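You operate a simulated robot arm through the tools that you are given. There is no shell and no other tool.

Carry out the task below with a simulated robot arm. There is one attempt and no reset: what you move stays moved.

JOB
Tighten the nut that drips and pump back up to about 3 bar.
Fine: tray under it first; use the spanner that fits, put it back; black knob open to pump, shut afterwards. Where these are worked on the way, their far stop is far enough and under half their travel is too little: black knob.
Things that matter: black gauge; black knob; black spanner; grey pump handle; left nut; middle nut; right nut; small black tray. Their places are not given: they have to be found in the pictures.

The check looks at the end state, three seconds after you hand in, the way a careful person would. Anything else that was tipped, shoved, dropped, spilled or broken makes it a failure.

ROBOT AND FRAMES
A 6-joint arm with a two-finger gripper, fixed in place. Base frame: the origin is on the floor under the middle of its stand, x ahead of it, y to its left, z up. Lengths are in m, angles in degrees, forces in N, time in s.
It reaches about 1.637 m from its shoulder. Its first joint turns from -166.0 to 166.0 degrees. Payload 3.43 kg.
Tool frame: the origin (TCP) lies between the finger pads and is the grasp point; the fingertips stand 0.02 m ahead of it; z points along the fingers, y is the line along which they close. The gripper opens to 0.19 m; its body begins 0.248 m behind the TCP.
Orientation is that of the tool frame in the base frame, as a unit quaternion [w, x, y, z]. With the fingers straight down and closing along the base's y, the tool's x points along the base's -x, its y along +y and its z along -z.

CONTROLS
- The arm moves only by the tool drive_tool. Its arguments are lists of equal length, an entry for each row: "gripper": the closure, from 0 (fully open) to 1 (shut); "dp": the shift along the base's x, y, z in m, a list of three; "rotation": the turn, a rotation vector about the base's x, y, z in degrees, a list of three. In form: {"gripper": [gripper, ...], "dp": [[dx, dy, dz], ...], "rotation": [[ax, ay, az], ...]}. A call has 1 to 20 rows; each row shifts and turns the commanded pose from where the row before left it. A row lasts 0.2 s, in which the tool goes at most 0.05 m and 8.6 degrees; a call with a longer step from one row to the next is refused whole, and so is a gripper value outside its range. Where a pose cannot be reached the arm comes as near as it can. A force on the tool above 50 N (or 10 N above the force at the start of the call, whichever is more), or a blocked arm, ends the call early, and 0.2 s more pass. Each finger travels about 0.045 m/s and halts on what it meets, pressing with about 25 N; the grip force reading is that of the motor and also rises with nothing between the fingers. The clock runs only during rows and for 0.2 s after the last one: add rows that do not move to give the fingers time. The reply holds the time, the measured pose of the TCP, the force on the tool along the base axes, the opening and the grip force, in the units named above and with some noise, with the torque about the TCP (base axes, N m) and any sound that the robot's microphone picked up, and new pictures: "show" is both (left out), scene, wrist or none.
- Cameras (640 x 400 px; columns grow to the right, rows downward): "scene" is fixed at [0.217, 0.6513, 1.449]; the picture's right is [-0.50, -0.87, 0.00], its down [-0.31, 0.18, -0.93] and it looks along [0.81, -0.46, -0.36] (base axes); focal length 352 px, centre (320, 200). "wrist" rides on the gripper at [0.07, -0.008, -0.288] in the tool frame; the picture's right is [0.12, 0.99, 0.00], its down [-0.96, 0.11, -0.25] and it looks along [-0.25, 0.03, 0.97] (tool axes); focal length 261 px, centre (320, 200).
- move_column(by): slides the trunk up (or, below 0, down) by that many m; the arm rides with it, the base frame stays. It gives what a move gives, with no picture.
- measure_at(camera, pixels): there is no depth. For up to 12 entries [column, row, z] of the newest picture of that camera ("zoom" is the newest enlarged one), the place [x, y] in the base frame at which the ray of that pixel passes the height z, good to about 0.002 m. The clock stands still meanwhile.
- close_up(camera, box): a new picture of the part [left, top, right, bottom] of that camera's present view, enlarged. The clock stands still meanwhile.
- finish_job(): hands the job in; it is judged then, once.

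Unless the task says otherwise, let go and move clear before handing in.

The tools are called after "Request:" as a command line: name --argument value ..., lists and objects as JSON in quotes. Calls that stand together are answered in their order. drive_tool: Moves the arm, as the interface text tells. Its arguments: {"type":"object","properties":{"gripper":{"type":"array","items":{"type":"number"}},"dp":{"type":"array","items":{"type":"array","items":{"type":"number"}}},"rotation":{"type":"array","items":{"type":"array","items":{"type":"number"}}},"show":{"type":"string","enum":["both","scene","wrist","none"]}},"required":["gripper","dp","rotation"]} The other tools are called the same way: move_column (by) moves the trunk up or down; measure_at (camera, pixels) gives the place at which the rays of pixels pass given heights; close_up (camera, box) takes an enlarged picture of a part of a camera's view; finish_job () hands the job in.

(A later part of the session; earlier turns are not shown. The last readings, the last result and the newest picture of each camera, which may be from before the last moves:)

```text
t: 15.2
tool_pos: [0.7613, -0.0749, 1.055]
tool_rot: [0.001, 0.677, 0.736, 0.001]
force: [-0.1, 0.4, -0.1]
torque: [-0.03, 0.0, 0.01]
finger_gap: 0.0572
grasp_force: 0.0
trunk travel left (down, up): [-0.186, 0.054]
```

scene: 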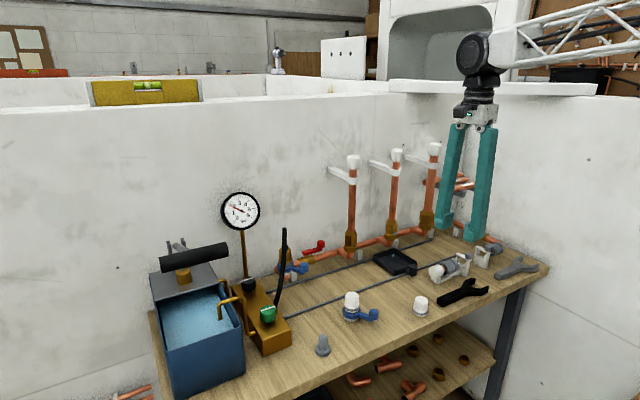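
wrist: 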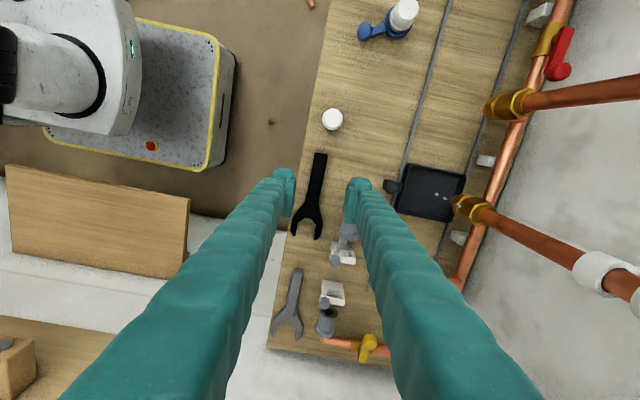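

The yaw is now −85°. I'll zoom on the spanner here to fix its exact axis and position.

Request:
close_up --camera "wrist" --box '[272, 145, 352, 245]'

```text
4.00 times, centred on (312, 195) of wrist
```

zoom: 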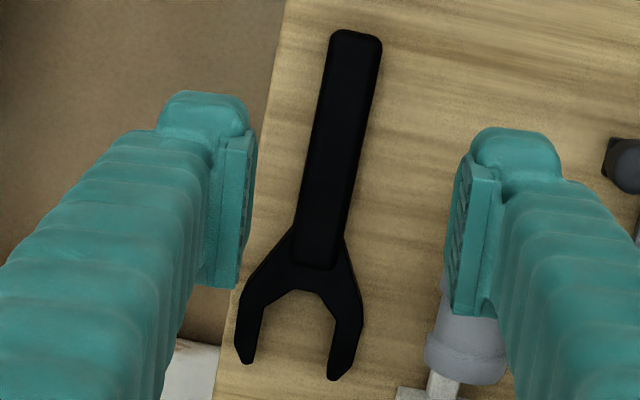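

Request:
measure_at --camera "wrist" --pixels '[[321.25, 154, 0.832], [311.5, 210.5, 0.832], [304.6, 237.5, 0.825], [292.75, 235.5, 0.825], [316.5, 239.5, 0.825], [305, 217.5, 0.82], [315.25, 153.25, 0.832], [327.25, 155.5, 0.832], [298.5, 230, 0.825], [314, 233.5, 0.825]]'

```text
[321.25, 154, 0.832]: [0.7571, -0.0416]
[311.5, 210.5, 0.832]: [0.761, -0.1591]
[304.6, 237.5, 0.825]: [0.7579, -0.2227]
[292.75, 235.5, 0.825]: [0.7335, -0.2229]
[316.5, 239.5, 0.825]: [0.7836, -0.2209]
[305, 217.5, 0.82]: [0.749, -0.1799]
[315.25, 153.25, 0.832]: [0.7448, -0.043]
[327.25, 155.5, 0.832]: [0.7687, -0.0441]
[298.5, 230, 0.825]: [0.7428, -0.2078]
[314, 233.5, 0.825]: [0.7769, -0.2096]
```

The spanner axis is x≈0.758, straight along y, with a jaw gap of about 0.038. I'll finish the yaw, descend over the handle at y≈−0.078, and stop just above the bench.

Request:
drive_tool --gripper '[0.76, 0.76, 0.76, 0.76, 0.76, 0.76, 0.76, 0.76, 0.76]' --dp '[[-0.0035, -0.003, -0.03], [0, 0, -0.03], [0, 0, -0.03], [0, 0, -0.03], [0, 0, -0.03], [0, 0, -0.03], [0, 0, -0.02], [0, 0, -0.012], [0, 0, -0.006]]' --rotation '[[0, 0, -4.8], [0, 0, 0], [0, 0, 0], [0, 0, 0], [0, 0, 0], [0, 0, 0], [0, 0, 0], [0, 0, 0], [0, 0, 0]]'

Request:
close_up --camera "wrist" --box '[256, 120, 384, 280]'

Request:
close_up --camera "scene" --box '[400, 220, 528, 320]'

```text
t: 17.2
tool_pos: [0.7605, -0.0785, 0.8404]
tool_rot: [0.001, 0.706, 0.708, 0.002]
force: [2.0, -2.6, 42.3]
torque: [-0.03, 0.79, 0.14]
finger_gap: 0.0451
grasp_force: 0.1
trunk travel left (down, up): [-0.186, 0.054]
```

scene: 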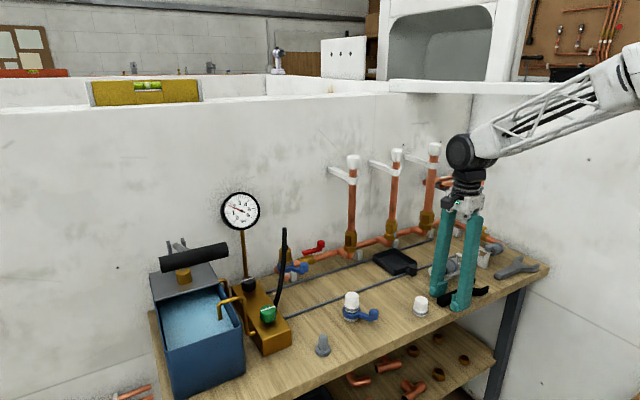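
wrist: 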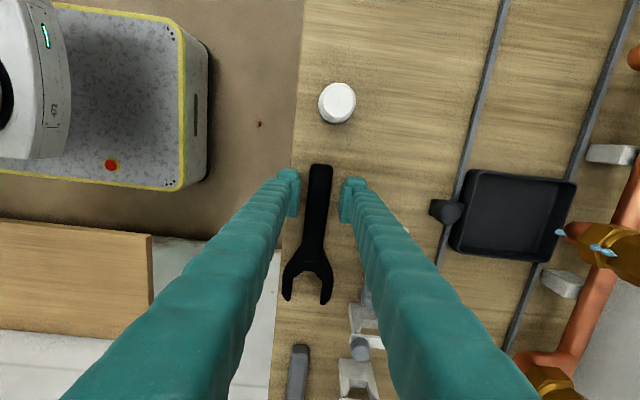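

```text
2.50 times, centred on (320, 200) of wrist
```

zoom: 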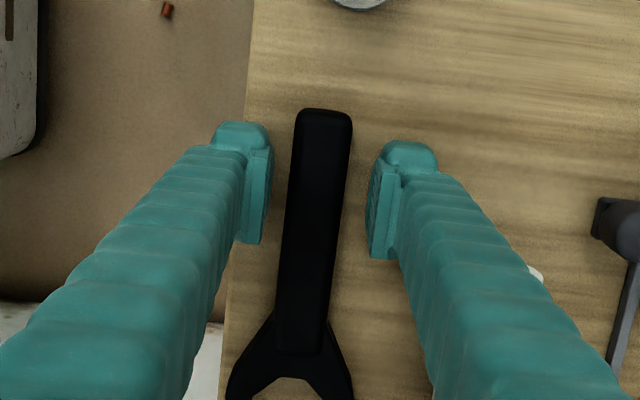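

```text
4.00 times, centred on (464, 270) of scene
```

zoom: 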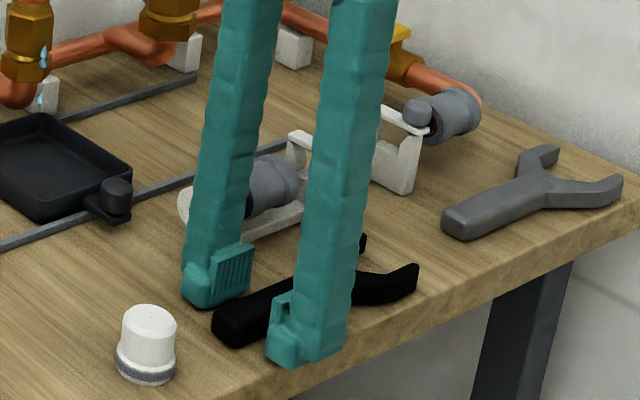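

There's 42 N upward with the tips touching the bench at TCP z≈0.840, so I'm as low as I can go. I'll ease up 3 mm and check the load before closing.

Request:
drive_tool --gripper '[0.76, 0.76]' --dp '[[-0.002, 0, 0.003], [0, 0, 0]]' --rotation '[[0, 0, 0], [0, 0, 0]]' --show "none"

```text
t: 17.8
tool_pos: [0.7579, -0.0771, 0.84]
tool_rot: [0.001, 0.706, 0.708, 0.0]
force: [20.2, -3.0, 28.0]
torque: [-0.09, -0.13, 0.02]
finger_gap: 0.0431
grasp_force: 0.0
trunk travel left (down, up): [-0.186, 0.054]
```

Request:
drive_tool --gripper '[0.76, 0.76]' --dp '[[0, 0, 0.0025], [0, 0, 0]]' --rotation '[[0, 0, 0], [0, 0, 0]]' --show "none"

```text
t: 18.4
tool_pos: [0.7563, -0.0765, 0.8407]
tool_rot: [-0.001, 0.705, 0.709, -0.001]
force: [0.7, 0.2, -1.1]
torque: [-0.02, 0.05, 0.03]
finger_gap: 0.0457
grasp_force: 0.1
trunk travel left (down, up): [-0.186, 0.054]
```

The load is gone at z 0.8407, just off the bench. I'll centre by 1.5 mm and close on the handle.

Request:
drive_tool --gripper '[0.8, 0.9, 1, 1, 1, 1]' --dp '[[0.0015, 0, 0], [0, 0, 0], [0, 0, 0], [0, 0, 0], [0, 0, 0], [0, 0, 0]]' --rotation '[[0, 0, 0], [0, 0, 0], [0, 0, 0], [0, 0, 0], [0, 0, 0], [0, 0, 0]]' --show "wrist"

Request:
close_up --camera "wrist" --box '[256, 140, 384, 310]'

```text
t: 19.8
tool_pos: [0.7581, -0.0785, 0.8417]
tool_rot: [0.0, 0.706, 0.708, 0.0]
force: [0.1, 0.4, 1.2]
torque: [0.13, 0.04, -0.01]
finger_gap: 0.0249
grasp_force: 25.3
trunk travel left (down, up): [-0.186, 0.054]
```

wrist: 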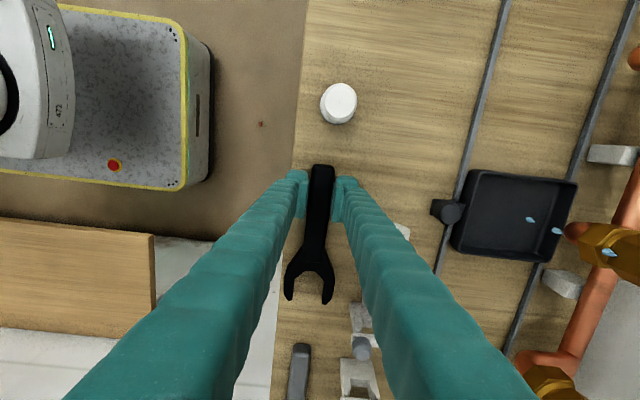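

```text
2.35 times, centred on (320, 225) of wrist
```

zoom: 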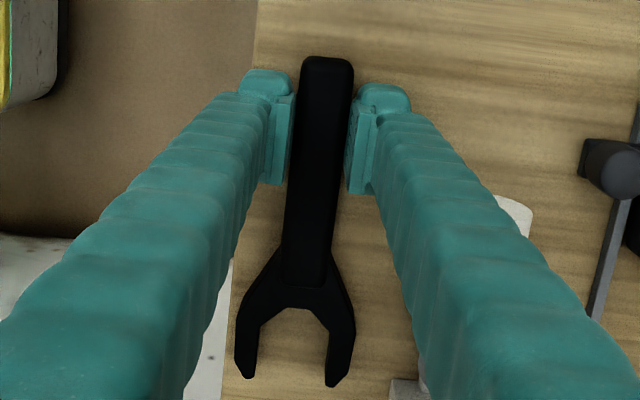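

The handle is held (gap 0.025, 25 N). I'll note this as the put-back pose (0.758, −0.078, 0.841, yaw −90°) and lift slowly.

Request:
drive_tool --gripper '[1, 1, 1, 1, 1, 1]' --dp '[[0, 0, 0.008], [0, 0, 0.012], [0, 0, 0.02], [0, 0, 0.02], [0, 0, 0.02], [0, 0, 0.02]]' --rotation '[[0, 0, 0], [0, 0, 0], [0, 0, 0], [0, 0, 0], [0, 0, 0], [0, 0, 0]]'

Request:
close_up --camera "scene" --box '[400, 200, 528, 300]'

Request:
close_up --camera "wrist" --box '[256, 140, 384, 310]'

```text
t: 21.2
tool_pos: [0.758, -0.0773, 0.941]
tool_rot: [0.0, 0.706, 0.708, 0.001]
force: [0.0, -0.2, -2.7]
torque: [0.11, 0.03, -0.01]
finger_gap: 0.0254
grasp_force: 25.0
trunk travel left (down, up): [-0.186, 0.054]
```

scene: 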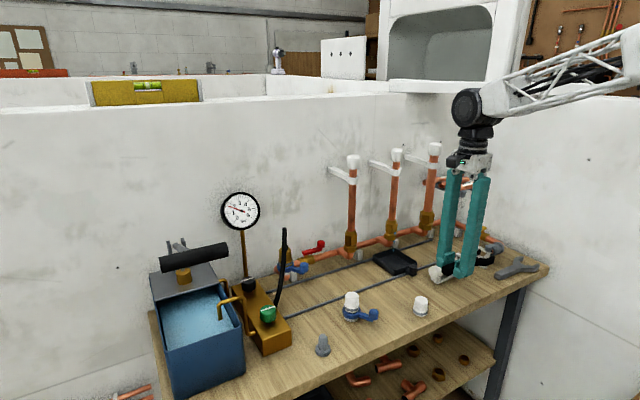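
wrist: 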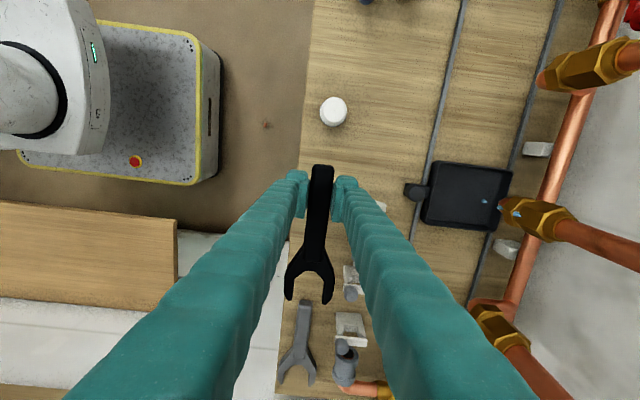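

```text
4.00 times, centred on (464, 250) of scene
```

zoom: 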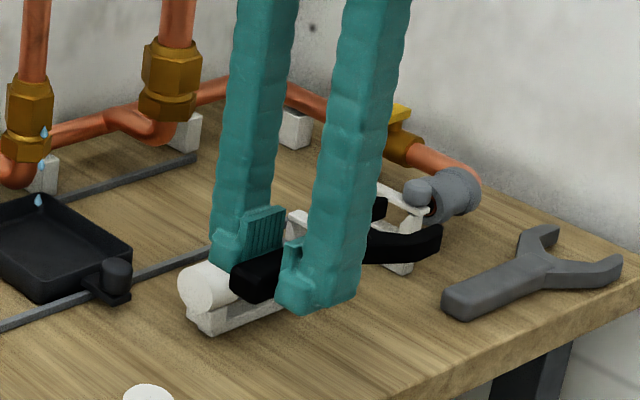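

```text
2.35 times, centred on (320, 225) of wrist
```

zoom: 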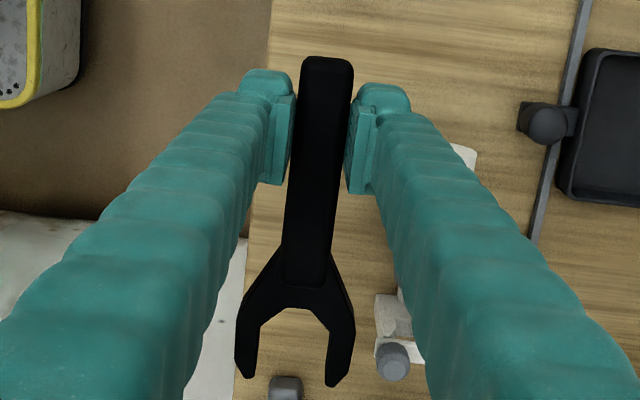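

The spanner is held firmly and level (it appears in the same place in the wrist view as before the lift). I'll pin down the nut's height range by measuring the hex corners in fresh zooms.

Request:
close_up --camera "wrist" --box '[496, 180, 576, 250]'

Request:
close_up --camera "scene" --box '[376, 210, 408, 245]'

Request:
measure_at --camera "scene" --pixels '[[397.6, 224, 0.94], [397.6, 224, 0.96], [397.6, 224, 0.98], [396.9, 232.6, 0.91], [396.9, 232.6, 0.93], [396.9, 232.6, 0.95]]'

```text
5.71 times, centred on (536, 215) of wrist
```

zoom: 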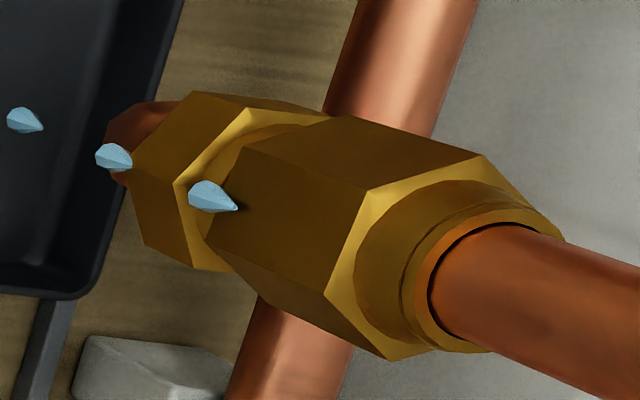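

```text
11.43 times, centred on (392, 228) of scene
```

zoom: 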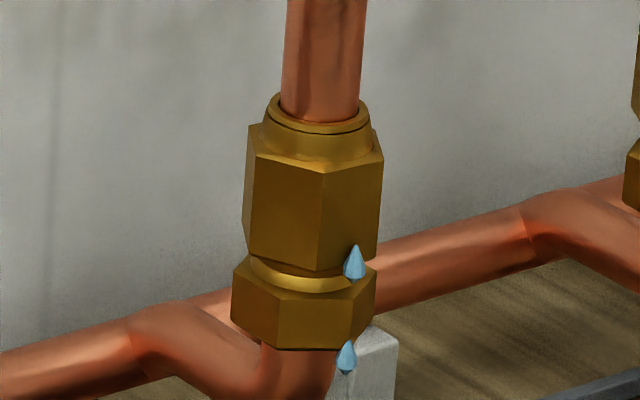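

```text
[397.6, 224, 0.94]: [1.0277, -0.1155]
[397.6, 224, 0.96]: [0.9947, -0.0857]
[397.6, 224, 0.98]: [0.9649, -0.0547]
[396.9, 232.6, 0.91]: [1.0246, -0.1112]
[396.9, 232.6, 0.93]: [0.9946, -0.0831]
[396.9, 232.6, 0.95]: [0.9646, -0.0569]
```

Request:
measure_at --camera "wrist" --pixels '[[544.75, 213.25, 0.963], [563.65, 207.1, 0.963], [537.2, 231.6, 0.963], [548.25, 243, 0.963], [559.5, 222, 0.97], [525.5, 200, 0.932], [517, 222, 0.932]]'

Request:
measure_at --camera "zoom" --pixels '[[322, 173, 0.963], [383, 155, 0.963], [255, 153, 0.963], [248, 128, 0.963], [320, 270, 0.932], [376, 258, 0.932], [322, 108, 0.97], [322, 108, 0.98]]'

```text
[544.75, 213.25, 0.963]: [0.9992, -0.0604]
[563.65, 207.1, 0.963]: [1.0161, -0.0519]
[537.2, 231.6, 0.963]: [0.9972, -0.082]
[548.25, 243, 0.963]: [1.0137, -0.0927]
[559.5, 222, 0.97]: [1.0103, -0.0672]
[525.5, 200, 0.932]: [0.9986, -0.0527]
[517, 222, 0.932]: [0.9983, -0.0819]
```

```text
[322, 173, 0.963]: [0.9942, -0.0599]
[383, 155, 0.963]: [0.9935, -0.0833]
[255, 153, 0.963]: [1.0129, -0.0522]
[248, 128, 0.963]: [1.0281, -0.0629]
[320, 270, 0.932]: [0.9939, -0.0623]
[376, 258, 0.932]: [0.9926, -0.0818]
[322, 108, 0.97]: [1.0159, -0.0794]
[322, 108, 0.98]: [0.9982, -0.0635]
```

Request:
close_up --camera "scene" --box '[430, 240, 486, 280]'

```text
10.00 times, centred on (458, 260) of scene
```

zoom: 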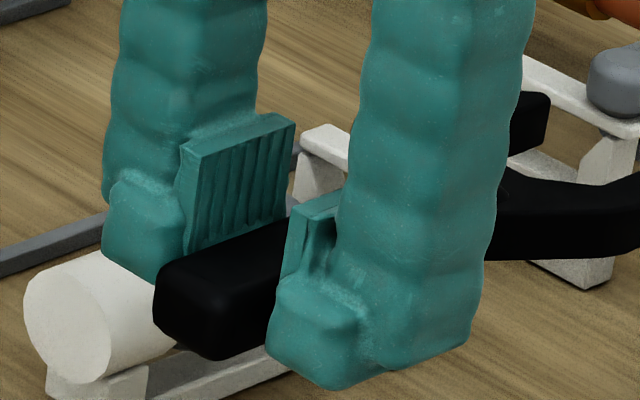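

Request:
measure_at --camera "scene" --pixels '[[442, 266.5, 0.92], [442, 266.5, 0.93], [442, 266.5, 0.94], [441.5, 271.8, 0.9], [441.5, 271.8, 0.91], [441.5, 271.8, 0.92]]'

Request:
measure_at --camera "wrist" --pixels '[[313.6, 155, 0.93], [333.6, 157, 0.93], [323.5, 154.5, 0.92], [323.5, 154.5, 0.94]]'

```text
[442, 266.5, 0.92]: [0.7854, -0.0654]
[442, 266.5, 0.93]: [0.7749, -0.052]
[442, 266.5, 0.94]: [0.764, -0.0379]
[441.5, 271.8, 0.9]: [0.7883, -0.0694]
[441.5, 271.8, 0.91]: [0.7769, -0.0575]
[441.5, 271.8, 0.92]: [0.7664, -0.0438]
```

```text
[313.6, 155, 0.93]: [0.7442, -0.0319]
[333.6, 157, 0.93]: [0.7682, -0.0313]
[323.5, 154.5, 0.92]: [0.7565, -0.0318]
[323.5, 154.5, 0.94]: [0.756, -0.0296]
```

Request:
measure_at --camera "wrist" --pixels '[[323.2, 165.4, 0.935], [313.6, 166.7, 0.935], [333.6, 168, 0.935], [307.2, 301.6, 0.925], [309.4, 271.8, 0.925], [290, 299, 0.925], [325.5, 303, 0.925], [309.4, 271.8, 0.93]]'

```text
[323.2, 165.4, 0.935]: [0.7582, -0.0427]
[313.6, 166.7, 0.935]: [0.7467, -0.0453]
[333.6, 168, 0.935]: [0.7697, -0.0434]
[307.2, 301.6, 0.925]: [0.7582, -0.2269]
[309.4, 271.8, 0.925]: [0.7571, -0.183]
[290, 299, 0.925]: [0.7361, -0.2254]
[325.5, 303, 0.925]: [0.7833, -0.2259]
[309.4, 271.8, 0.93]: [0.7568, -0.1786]
```

The handle is between TCP−0.022 and TCP−0.006 in height, and the jaw seat is about 0.123 m ahead of the TCP. The nut centre is near (1.0125, −0.073) with z 0.931–0.962. I'll swing the spanner round to yaw +25° here, clear of everything.

Request:
drive_tool --gripper '[1, 1, 1, 1, 1, 1, 1, 1, 1, 1, 1, 1, 1, 1, 1]' --dp '[[0, 0, 0.022], [0, 0, 0], [0, 0, 0], [0, 0, 0], [0, 0, 0], [0, 0, 0], [0, 0, 0], [0, 0, 0], [0, 0, 0], [0, 0, 0], [0, 0, 0], [0, 0, 0], [0, 0, 0], [0, 0, 0], [0, 0, 0]]' --rotation '[[0, 0, 0], [0, 0, 8.2], [0, 0, 8.2], [0, 0, 8.2], [0, 0, 8.2], [0, 0, 8.2], [0, 0, 8.2], [0, 0, 8.2], [0, 0, 8.2], [0, 0, 8.2], [0, 0, 8.2], [0, 0, 8.2], [0, 0, 8.2], [0, 0, 8.2], [0, 0, 8.2]]'

```text
t: 24.4
tool_pos: [0.7564, -0.0773, 0.9639]
tool_rot: [0.0, -0.218, 0.976, -0.001]
force: [0.3, -0.4, -2.0]
torque: [-0.09, 0.12, 0.02]
finger_gap: 0.0251
grasp_force: 24.8
trunk travel left (down, up): [-0.186, 0.054]
```

scene: 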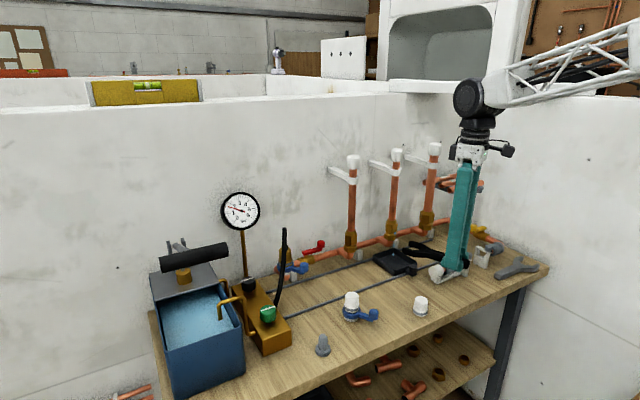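
wrist: 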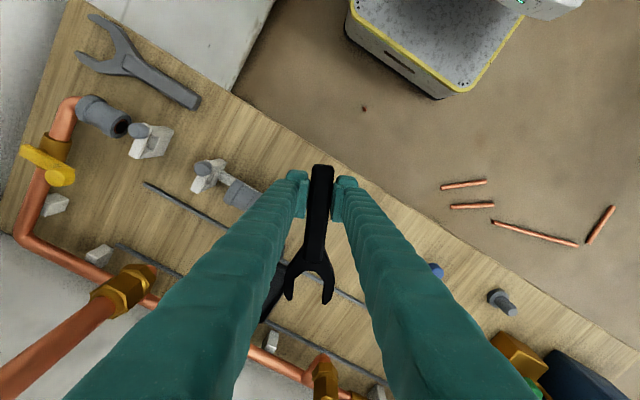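

The yaw is +25.2° and the spanner is clear of everything. I'll move to the pre-engage point with the jaw about 6 cm back from the nut centre.

Request:
drive_tool --gripper '[1, 1, 1, 1, 1]' --dp '[[0.0, -0.0243, 0], [0.0, -0.0243, 0], [0.0301, -0.0243, 0], [0.0301, 0, 0], [0.0301, 0, 0]]' --rotation '[[0, 0, 0], [0, 0, 0], [0, 0, 0], [0, 0, 0], [0, 0, 0]]'

Request:
close_up --camera "wrist" --box '[256, 230, 384, 400]'

Request:
close_up --camera "scene" --box '[370, 200, 450, 260]'

```text
t: 25.6
tool_pos: [0.8479, -0.1507, 0.9663]
tool_rot: [0.0, -0.216, 0.976, 0.0]
force: [-0.3, 0.5, -0.8]
torque: [-0.06, -0.04, -0.04]
finger_gap: 0.0252
grasp_force: 24.7
trunk travel left (down, up): [-0.186, 0.054]
```

scene: 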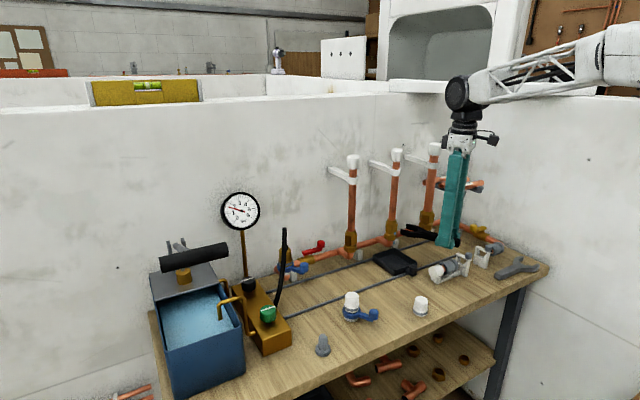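
wrist: 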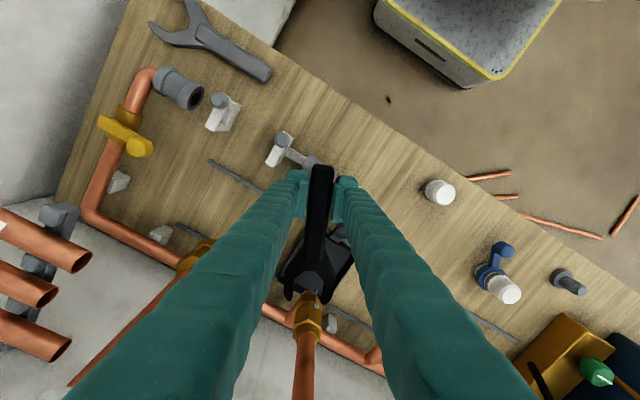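

```text
2.35 times, centred on (320, 315) of wrist
```

zoom: 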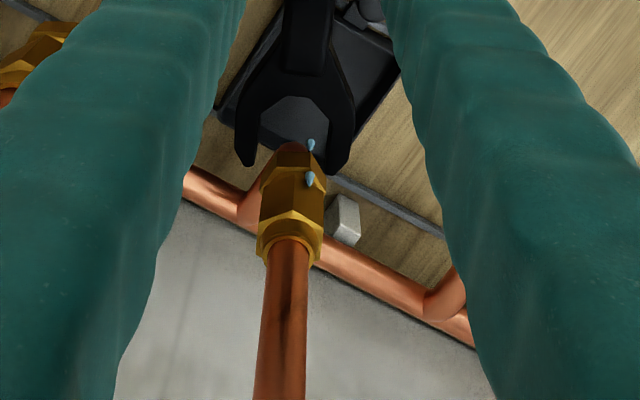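

```text
6.67 times, centred on (410, 230) of scene
```

zoom: 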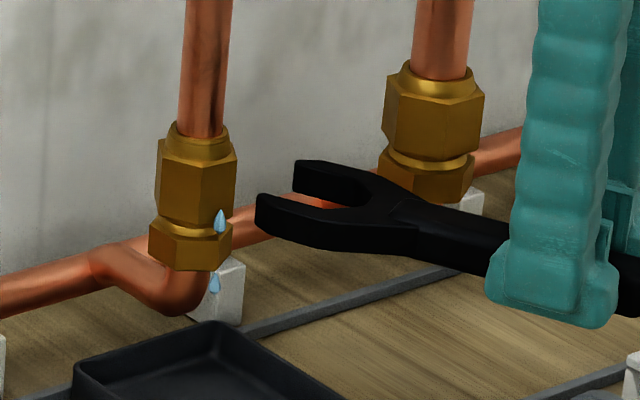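

The jaw and nut are both in view (jaw at wrist zoom 293,155, nut at 292,200). I'll zoom tighter to measure the lateral offset and the height match.

Request:
close_up --camera "wrist" --box '[276, 270, 340, 345]'

Request:
close_up --camera "scene" --box '[380, 215, 420, 245]'

```text
5.33 times, centred on (308, 308) of wrist
```

zoom: 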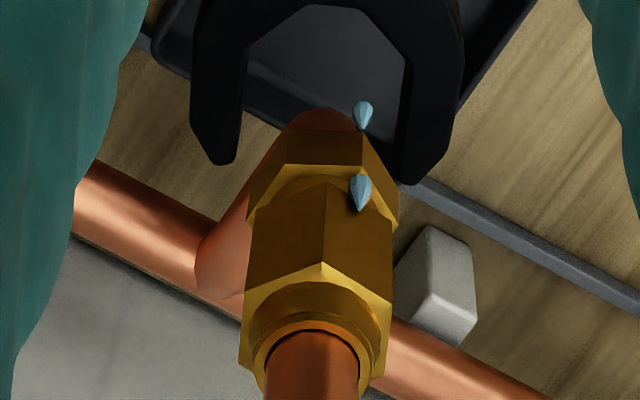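

```text
13.33 times, centred on (400, 230) of scene
```

zoom: 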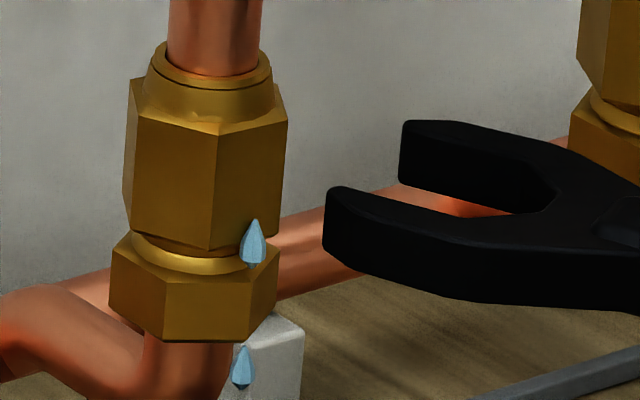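

Request:
measure_at --camera "zoom" --pixels '[[330, 190, 0.95], [330, 190, 0.96], [326, 255, 0.94], [326, 255, 0.95], [404, 124, 0.95], [404, 124, 0.96], [400, 180, 0.94], [400, 180, 0.95], [287, 115, 0.963], [212, 130, 0.963], [280, 225, 0.932], [210, 248, 0.932]]'

Request:
measure_at --camera "wrist" --pixels '[[289.25, 300.5, 0.95], [325.4, 304.4, 0.95], [291.1, 299.5, 0.95], [323.8, 303, 0.95], [308.4, 319.3, 0.962], [293.5, 325.6, 0.962], [321.5, 324.8, 0.962], [308.4, 305, 0.935], [294.3, 311, 0.935], [322, 310, 0.935]]'

```text
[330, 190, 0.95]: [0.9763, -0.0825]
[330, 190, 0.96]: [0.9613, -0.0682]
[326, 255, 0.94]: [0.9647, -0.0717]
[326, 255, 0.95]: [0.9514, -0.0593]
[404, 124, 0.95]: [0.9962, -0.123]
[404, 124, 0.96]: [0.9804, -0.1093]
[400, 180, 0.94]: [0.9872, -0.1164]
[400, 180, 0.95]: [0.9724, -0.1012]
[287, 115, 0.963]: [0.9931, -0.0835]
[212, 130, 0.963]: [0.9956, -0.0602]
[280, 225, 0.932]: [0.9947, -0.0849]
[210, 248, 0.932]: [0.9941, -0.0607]
```

```text
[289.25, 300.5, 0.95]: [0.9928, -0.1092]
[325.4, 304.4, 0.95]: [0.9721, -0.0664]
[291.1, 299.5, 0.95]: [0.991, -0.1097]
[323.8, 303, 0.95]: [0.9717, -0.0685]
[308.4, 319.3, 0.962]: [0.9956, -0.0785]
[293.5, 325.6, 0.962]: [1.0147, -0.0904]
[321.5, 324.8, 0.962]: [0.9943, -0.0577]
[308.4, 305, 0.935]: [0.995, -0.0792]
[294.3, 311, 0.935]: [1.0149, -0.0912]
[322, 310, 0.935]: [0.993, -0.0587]
```

The spanner head is at z 0.941–0.957, within the nut's 0.931–0.963, and the lateral offset is about 2 mm. The nut centre is ≈(1.013, −0.072) and the engage angle is about 207°. I'll correct both and advance 2 cm for another look.

Request:
drive_tool --gripper '[1, 1, 1, 1]' --dp '[[0.0012, -0.0046, 0], [0.0089, 0.0045, 0], [0.0089, 0.0045, 0], [0, 0, 0]]' --rotation '[[0, 0, 2], [0, 0, 0], [0, 0, 0], [0, 0, 0]]'

Request:
close_up --camera "wrist" --box '[276, 250, 340, 325]'

Request:
close_up --camera "scene" --box '[380, 215, 420, 245]'

```text
t: 26.6
tool_pos: [0.8682, -0.144, 0.9642]
tool_rot: [0.0, -0.233, 0.972, -0.001]
force: [-0.7, -0.1, -2.1]
torque: [-0.03, 0.11, 0.03]
finger_gap: 0.0249
grasp_force: 24.7
trunk travel left (down, up): [-0.186, 0.054]
```

scene: 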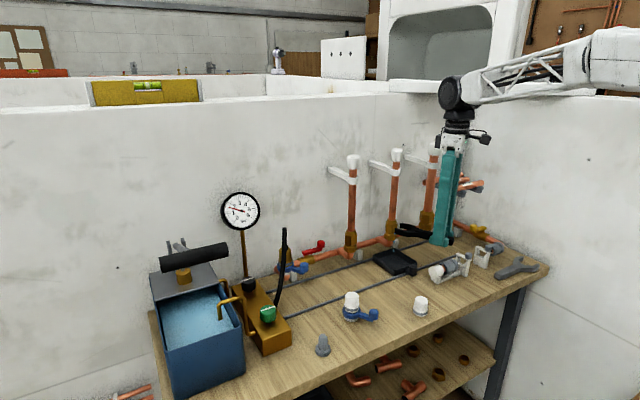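
wrist: 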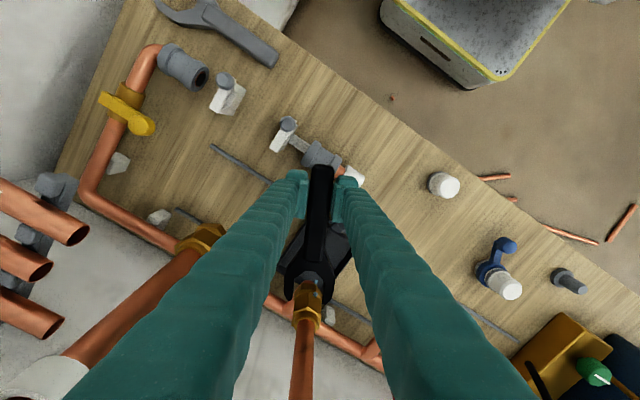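

```text
5.33 times, centred on (308, 288) of wrist
```

zoom: 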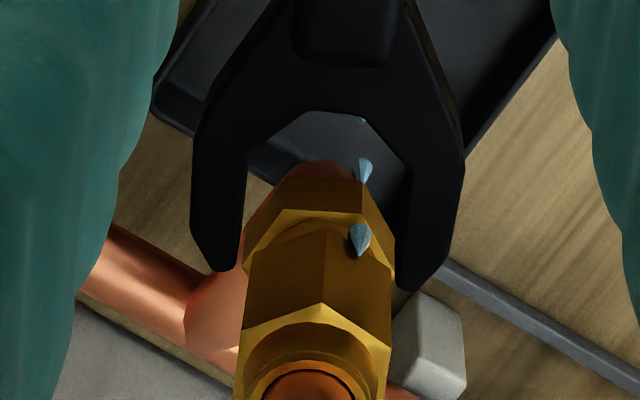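

```text
13.33 times, centred on (400, 230) of scene
```

zoom: 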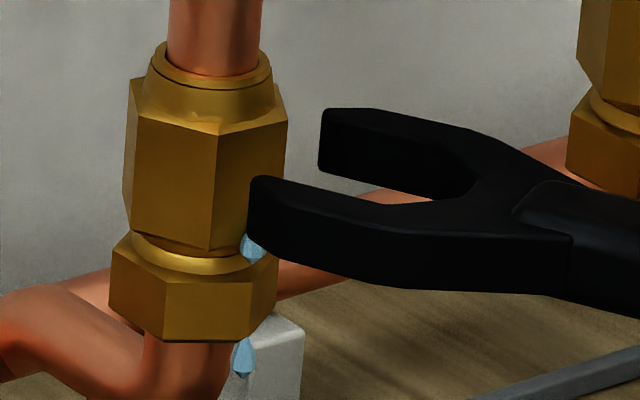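

Request:
measure_at --camera "wrist" --pixels '[[308.75, 300.2, 0.949], [321.3, 306, 0.949], [293.6, 307.7, 0.949], [292.6, 300.2, 0.957], [323, 302, 0.957], [293.8, 282.2, 0.957], [324, 286, 0.957], [308.6, 307.5, 0.962], [320.5, 312.2, 0.962], [293.2, 315, 0.962]]'

Request:
close_up --camera "wrist" --box '[284, 275, 332, 325]'

```text
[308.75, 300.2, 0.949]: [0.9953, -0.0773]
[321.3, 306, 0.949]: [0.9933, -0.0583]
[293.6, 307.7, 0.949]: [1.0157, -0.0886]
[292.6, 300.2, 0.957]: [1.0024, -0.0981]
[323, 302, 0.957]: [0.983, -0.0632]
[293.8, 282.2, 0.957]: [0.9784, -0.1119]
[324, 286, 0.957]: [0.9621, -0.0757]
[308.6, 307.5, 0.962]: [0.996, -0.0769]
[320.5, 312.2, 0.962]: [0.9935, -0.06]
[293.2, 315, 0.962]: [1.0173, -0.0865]
```

```text
8.00 times, centred on (308, 300) of wrist
```

zoom: 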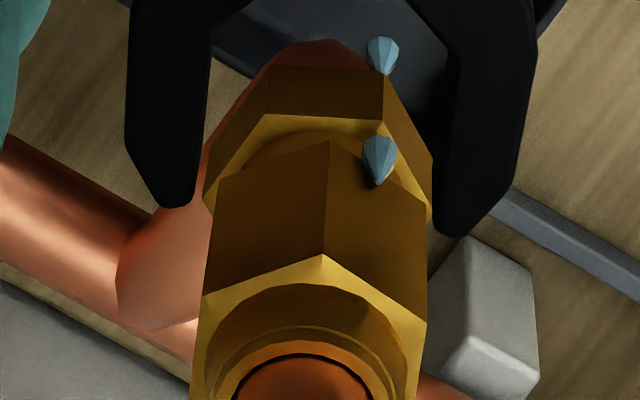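

Request:
measure_at --camera "zoom" --pixels '[[203, 292, 0.962], [322, 255, 0.962], [427, 325, 0.962], [218, 175, 0.931], [328, 143, 0.931], [432, 212, 0.931], [195, 205, 0.957], [433, 215, 0.957], [212, 35, 0.957], [452, 50, 0.957], [163, 205, 0.957], [472, 230, 0.957]]'

```text
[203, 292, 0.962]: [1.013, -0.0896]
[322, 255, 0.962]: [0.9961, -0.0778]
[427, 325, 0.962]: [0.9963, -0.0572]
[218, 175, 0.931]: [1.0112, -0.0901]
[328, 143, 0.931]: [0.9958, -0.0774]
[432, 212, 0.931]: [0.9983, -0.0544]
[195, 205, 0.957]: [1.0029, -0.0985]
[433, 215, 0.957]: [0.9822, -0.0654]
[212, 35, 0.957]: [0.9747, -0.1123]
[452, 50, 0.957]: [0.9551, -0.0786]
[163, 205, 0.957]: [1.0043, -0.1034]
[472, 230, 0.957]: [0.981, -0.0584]
```

The measurements agree: engage angle ≈207°, jaw 0.039 against nut 0.0365, and I need a 2 mm shift along tool +y. I'll apply it and advance until the jaw tips straddle the nut.

Request:
drive_tool --gripper '[1, 1, 1, 1]' --dp '[[-0.0009, 0.0018, 0], [0.0067, 0.0034, 0], [0.0067, 0.0034, 0], [0, 0, 0]]' --rotation '[[0, 0, 0], [0, 0, 0], [0, 0, 0], [0, 0, 0]]' --show "wrist"

Request:
close_up --camera "wrist" --box '[284, 265, 332, 315]'

Request:
close_up --camera "scene" --box '[380, 215, 420, 245]'

```text
t: 27.6
tool_pos: [0.8793, -0.1371, 0.9634]
tool_rot: [0.0, -0.233, 0.972, 0.0]
force: [0.6, 0.0, -3.2]
torque: [-0.05, 0.12, 0.0]
finger_gap: 0.0249
grasp_force: 24.5
trunk travel left (down, up): [-0.186, 0.054]
```

wrist: 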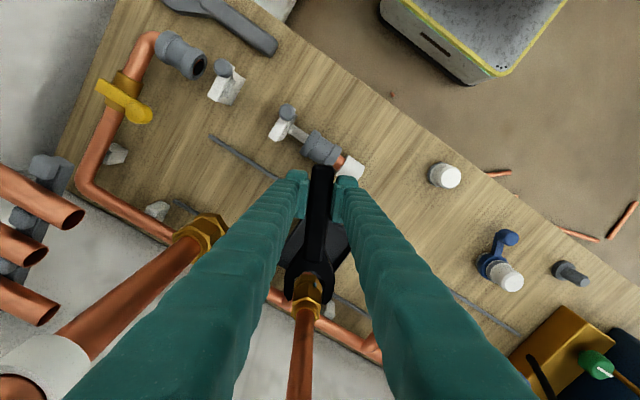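

```text
8.00 times, centred on (308, 290) of wrist
```

zoom: 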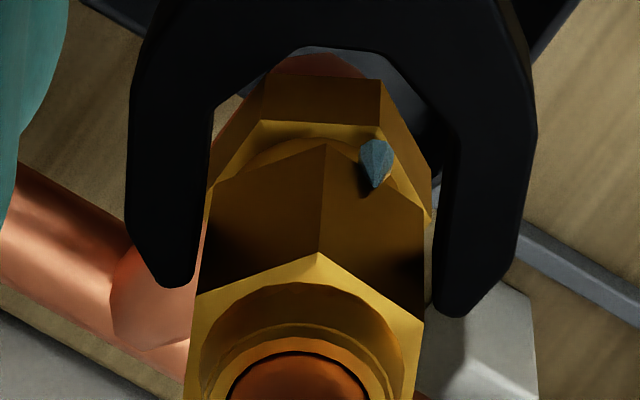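

```text
13.33 times, centred on (400, 230) of scene
```

zoom: 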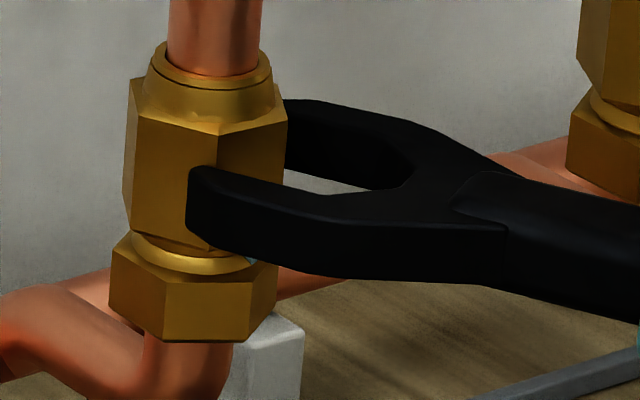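

The jaws straddle the nut with no contact force. I'll raise 3 mm to centre on the nut and advance a further 2 cm.

Request:
drive_tool --gripper '[1, 1, 1, 1, 1, 1]' --dp '[[0, 0, 0.003], [0.0045, 0.0023, 0], [0.0045, 0.0023, 0], [0.0045, 0.0023, 0], [0.0045, 0.0023, 0], [0, 0, 0]]' --rotation '[[0, 0, 0], [0, 0, 0], [0, 0, 0], [0, 0, 0], [0, 0, 0], [0, 0, 0]]' --show "wrist"

Request:
close_up --camera "wrist" --box '[284, 255, 332, 305]'

Request:
close_up --camera "scene" --box '[380, 215, 420, 245]'

```text
t: 29.0
tool_pos: [0.8961, -0.1263, 0.9672]
tool_rot: [-0.001, -0.234, 0.972, -0.001]
force: [0.0, -0.7, -2.1]
torque: [-0.03, 0.12, -0.03]
finger_gap: 0.025
grasp_force: 25.3
trunk travel left (down, up): [-0.186, 0.054]
```

wrist: 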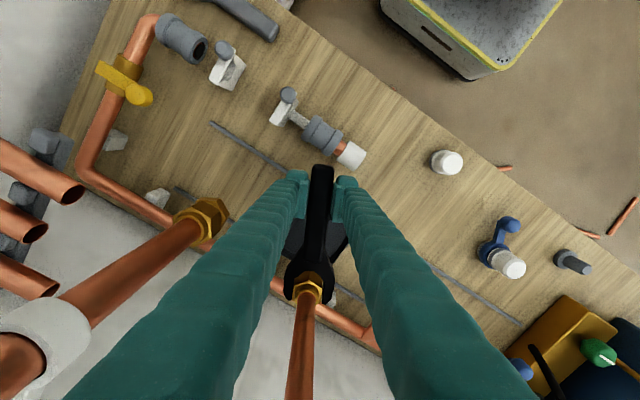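

```text
8.00 times, centred on (308, 280) of wrist
```

zoom: 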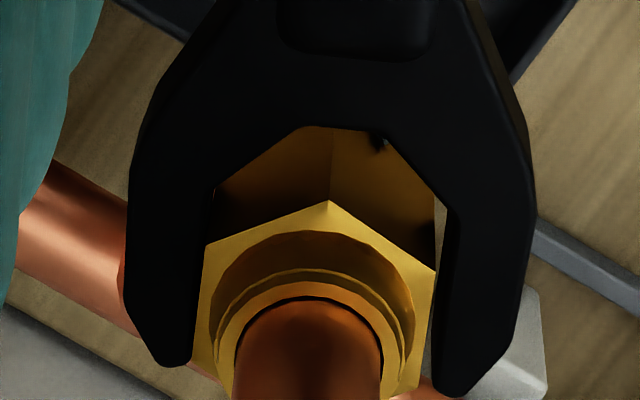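

```text
13.33 times, centred on (400, 230) of scene
```

zoom: 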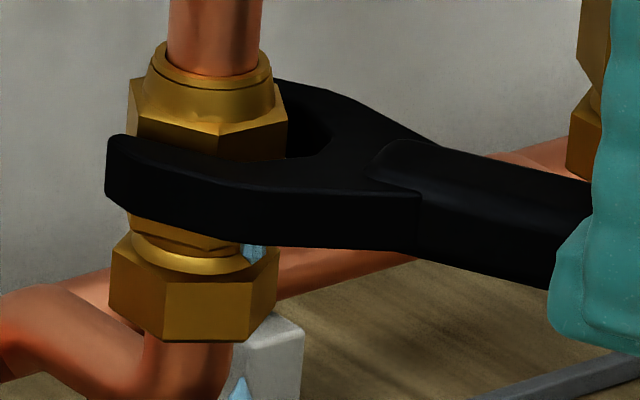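

The jaw is on the nut at mid-height with no load. I'll measure the nut centre in this view so the swing pivots exactly around it.

Request:
measure_at --camera "wrist" --pixels '[[309.25, 280, 0.962], [293.6, 285.6, 0.962], [322.4, 288.5, 0.962], [292, 300.6, 0.962], [321, 303.5, 0.962]]'

```text
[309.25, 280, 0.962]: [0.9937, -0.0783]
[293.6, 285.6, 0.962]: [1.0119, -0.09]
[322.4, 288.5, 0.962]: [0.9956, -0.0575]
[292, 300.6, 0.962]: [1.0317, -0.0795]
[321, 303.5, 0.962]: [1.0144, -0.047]
```

The nut centre is (1.0133, −0.069). I'll shift 1 mm, seat 4 mm deeper, then begin the clockwise swing of 20° about the nut in small steps.

Request:
drive_tool --gripper '[1, 1, 1, 1, 1, 1, 1]' --dp '[[0.00405, 0.0009, 0], [0, 0, 0], [-0.00366, 0.00803, 0], [-0.00309, 0.00826, 0], [-0.0025, 0.00846, 0], [-0.00192, 0.00862, 0], [-0.0013, 0.00872, 0]]' --rotation '[[0, 0, 0], [0, 0, 0], [0, 0, -4], [0, 0, -4], [0, 0, -4], [0, 0, -4], [0, 0, -4]]'

Request:
close_up --camera "wrist" --box '[284, 255, 332, 305]'

Request:
close_up --camera "scene" --box '[380, 215, 420, 245]'

```text
t: 30.6
tool_pos: [0.8881, -0.0848, 0.9655]
tool_rot: [-0.001, -0.06, 0.998, 0.0]
force: [-1.1, -1.2, -2.1]
torque: [-0.11, 0.0, -0.2]
finger_gap: 0.0247
grasp_force: 24.9
trunk travel left (down, up): [-0.186, 0.054]
```

scene: 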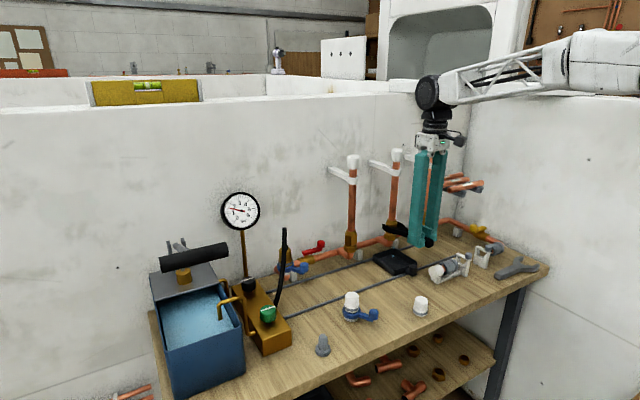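
wrist: 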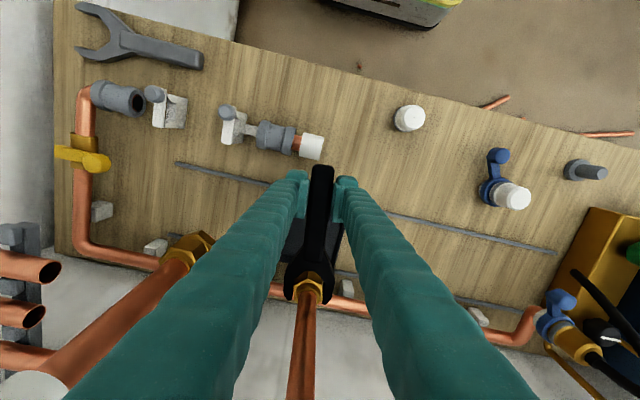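

```text
8.00 times, centred on (308, 280) of wrist
```

zoom: 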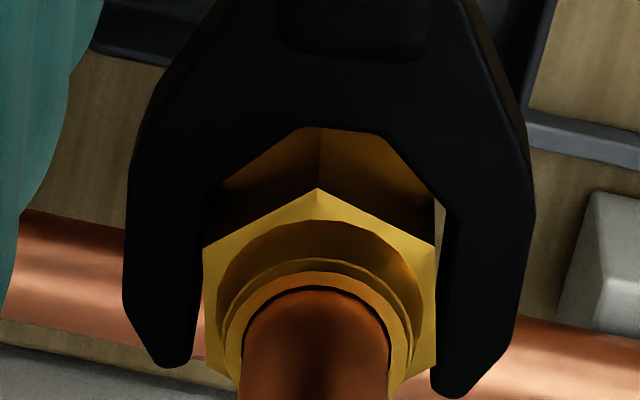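

```text
13.33 times, centred on (400, 230) of scene
```

zoom: 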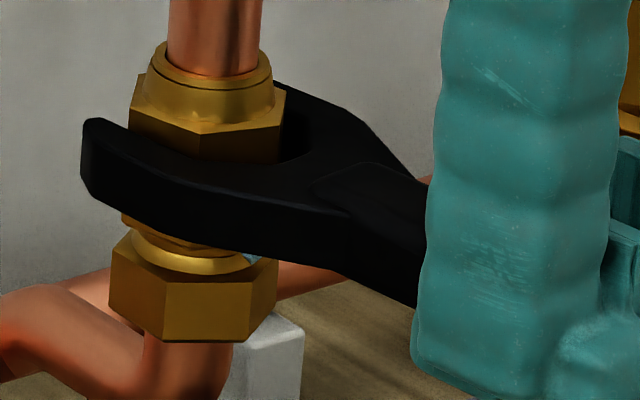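

The nut is turning with the spanner (torque only about −0.2 N m so far). I'll continue the swing and watch the torque rise.

Request:
drive_tool --gripper '[1, 1, 1, 1, 1]' --dp '[[-0.00068, 0.0088, 0], [-9e-05, 0.00882, 0], [0.00054, 0.0088, 0], [0.00115, 0.00875, 0], [0.00176, 0.00864, 0]]' --rotation '[[0, 0, -4], [0, 0, -4], [0, 0, -4], [0, 0, -4], [0, 0, -4]]'

Request:
close_up --camera "wrist" --box '[284, 255, 332, 305]'

Request:
close_up --camera "scene" --box '[370, 200, 450, 260]'

```text
t: 31.8
tool_pos: [0.8916, -0.042, 0.9672]
tool_rot: [0.0, 0.114, 0.993, 0.0]
force: [-4.8, -3.7, -3.5]
torque: [0.0, 0.31, -0.57]
finger_gap: 0.0252
grasp_force: 24.9
trunk travel left (down, up): [-0.186, 0.054]
```

scene: 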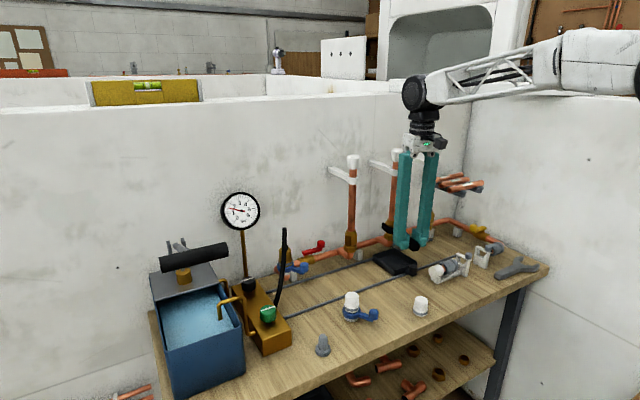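
wrist: 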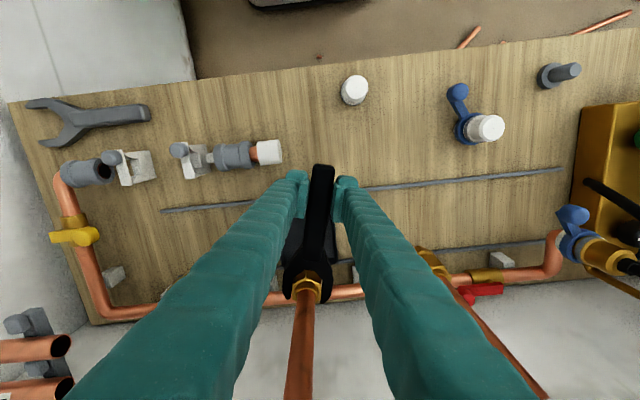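

```text
8.00 times, centred on (308, 280) of wrist
```

zoom: 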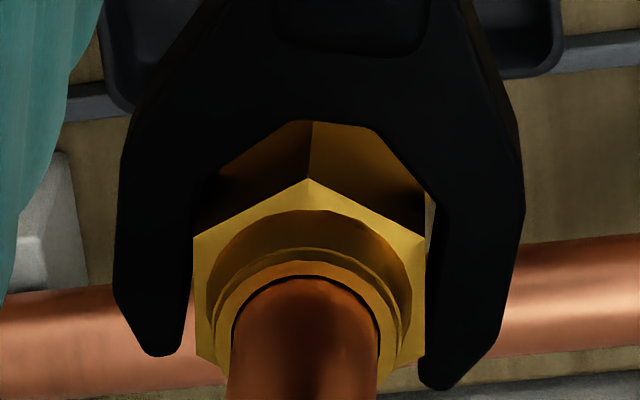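

```text
6.67 times, centred on (410, 230) of scene
```

zoom: 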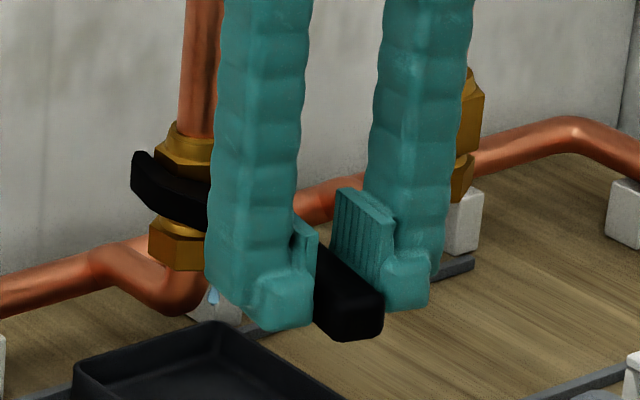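

The nut keeps turning with little resistance; the reading reflects a small side push, not tightening torque. I'll continue for another 20°.

Request:
drive_tool --gripper '[1, 1, 1, 1, 1]' --dp '[[0.00206, 0.00831, 0], [0.00295, 0.00832, 0], [0.00351, 0.00809, 0], [0.00407, 0.00782, 0], [0.00462, 0.00752, 0]]' --rotation '[[0, 0, -4], [0, 0, -4], [0, 0, -4], [0, 0, -4], [0, 0, -4]]'

Request:
close_up --camera "wrist" --box '[284, 255, 332, 305]'

Request:
close_up --camera "scene" --box '[370, 200, 450, 260]'

```text
t: 33.0
tool_pos: [0.9092, -0.0007, 0.9677]
tool_rot: [0.001, 0.284, 0.959, -0.001]
force: [-3.4, -3.6, 3.0]
torque: [-0.33, -0.38, -0.53]
finger_gap: 0.0254
grasp_force: 25.0
trunk travel left (down, up): [-0.186, 0.054]
```

scene: 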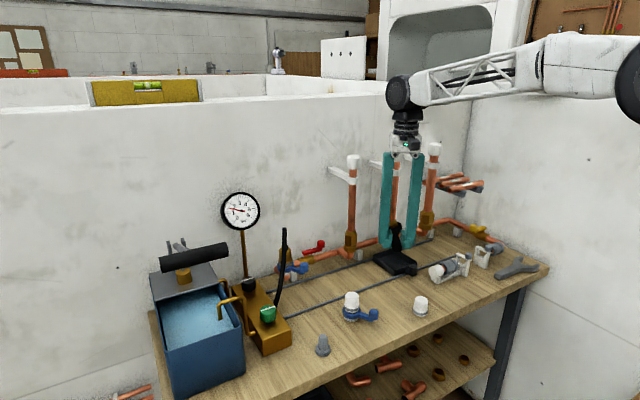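
wrist: 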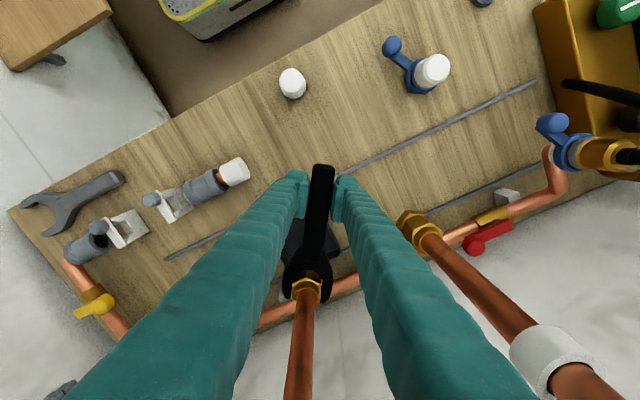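

```text
8.00 times, centred on (308, 280) of wrist
```

zoom: 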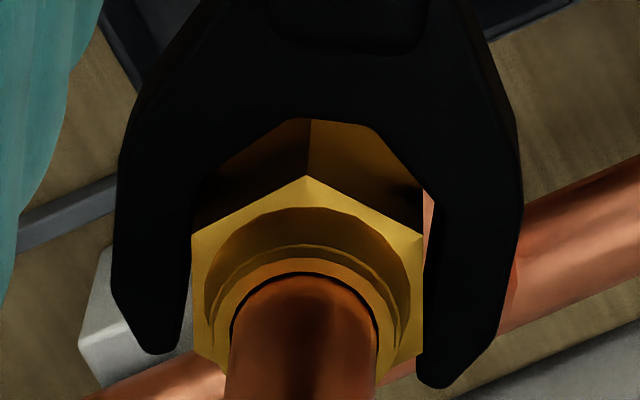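

```text
6.67 times, centred on (410, 230) of scene
```

zoom: 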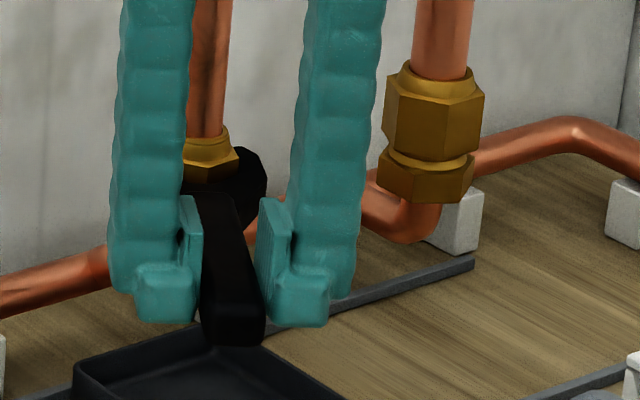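

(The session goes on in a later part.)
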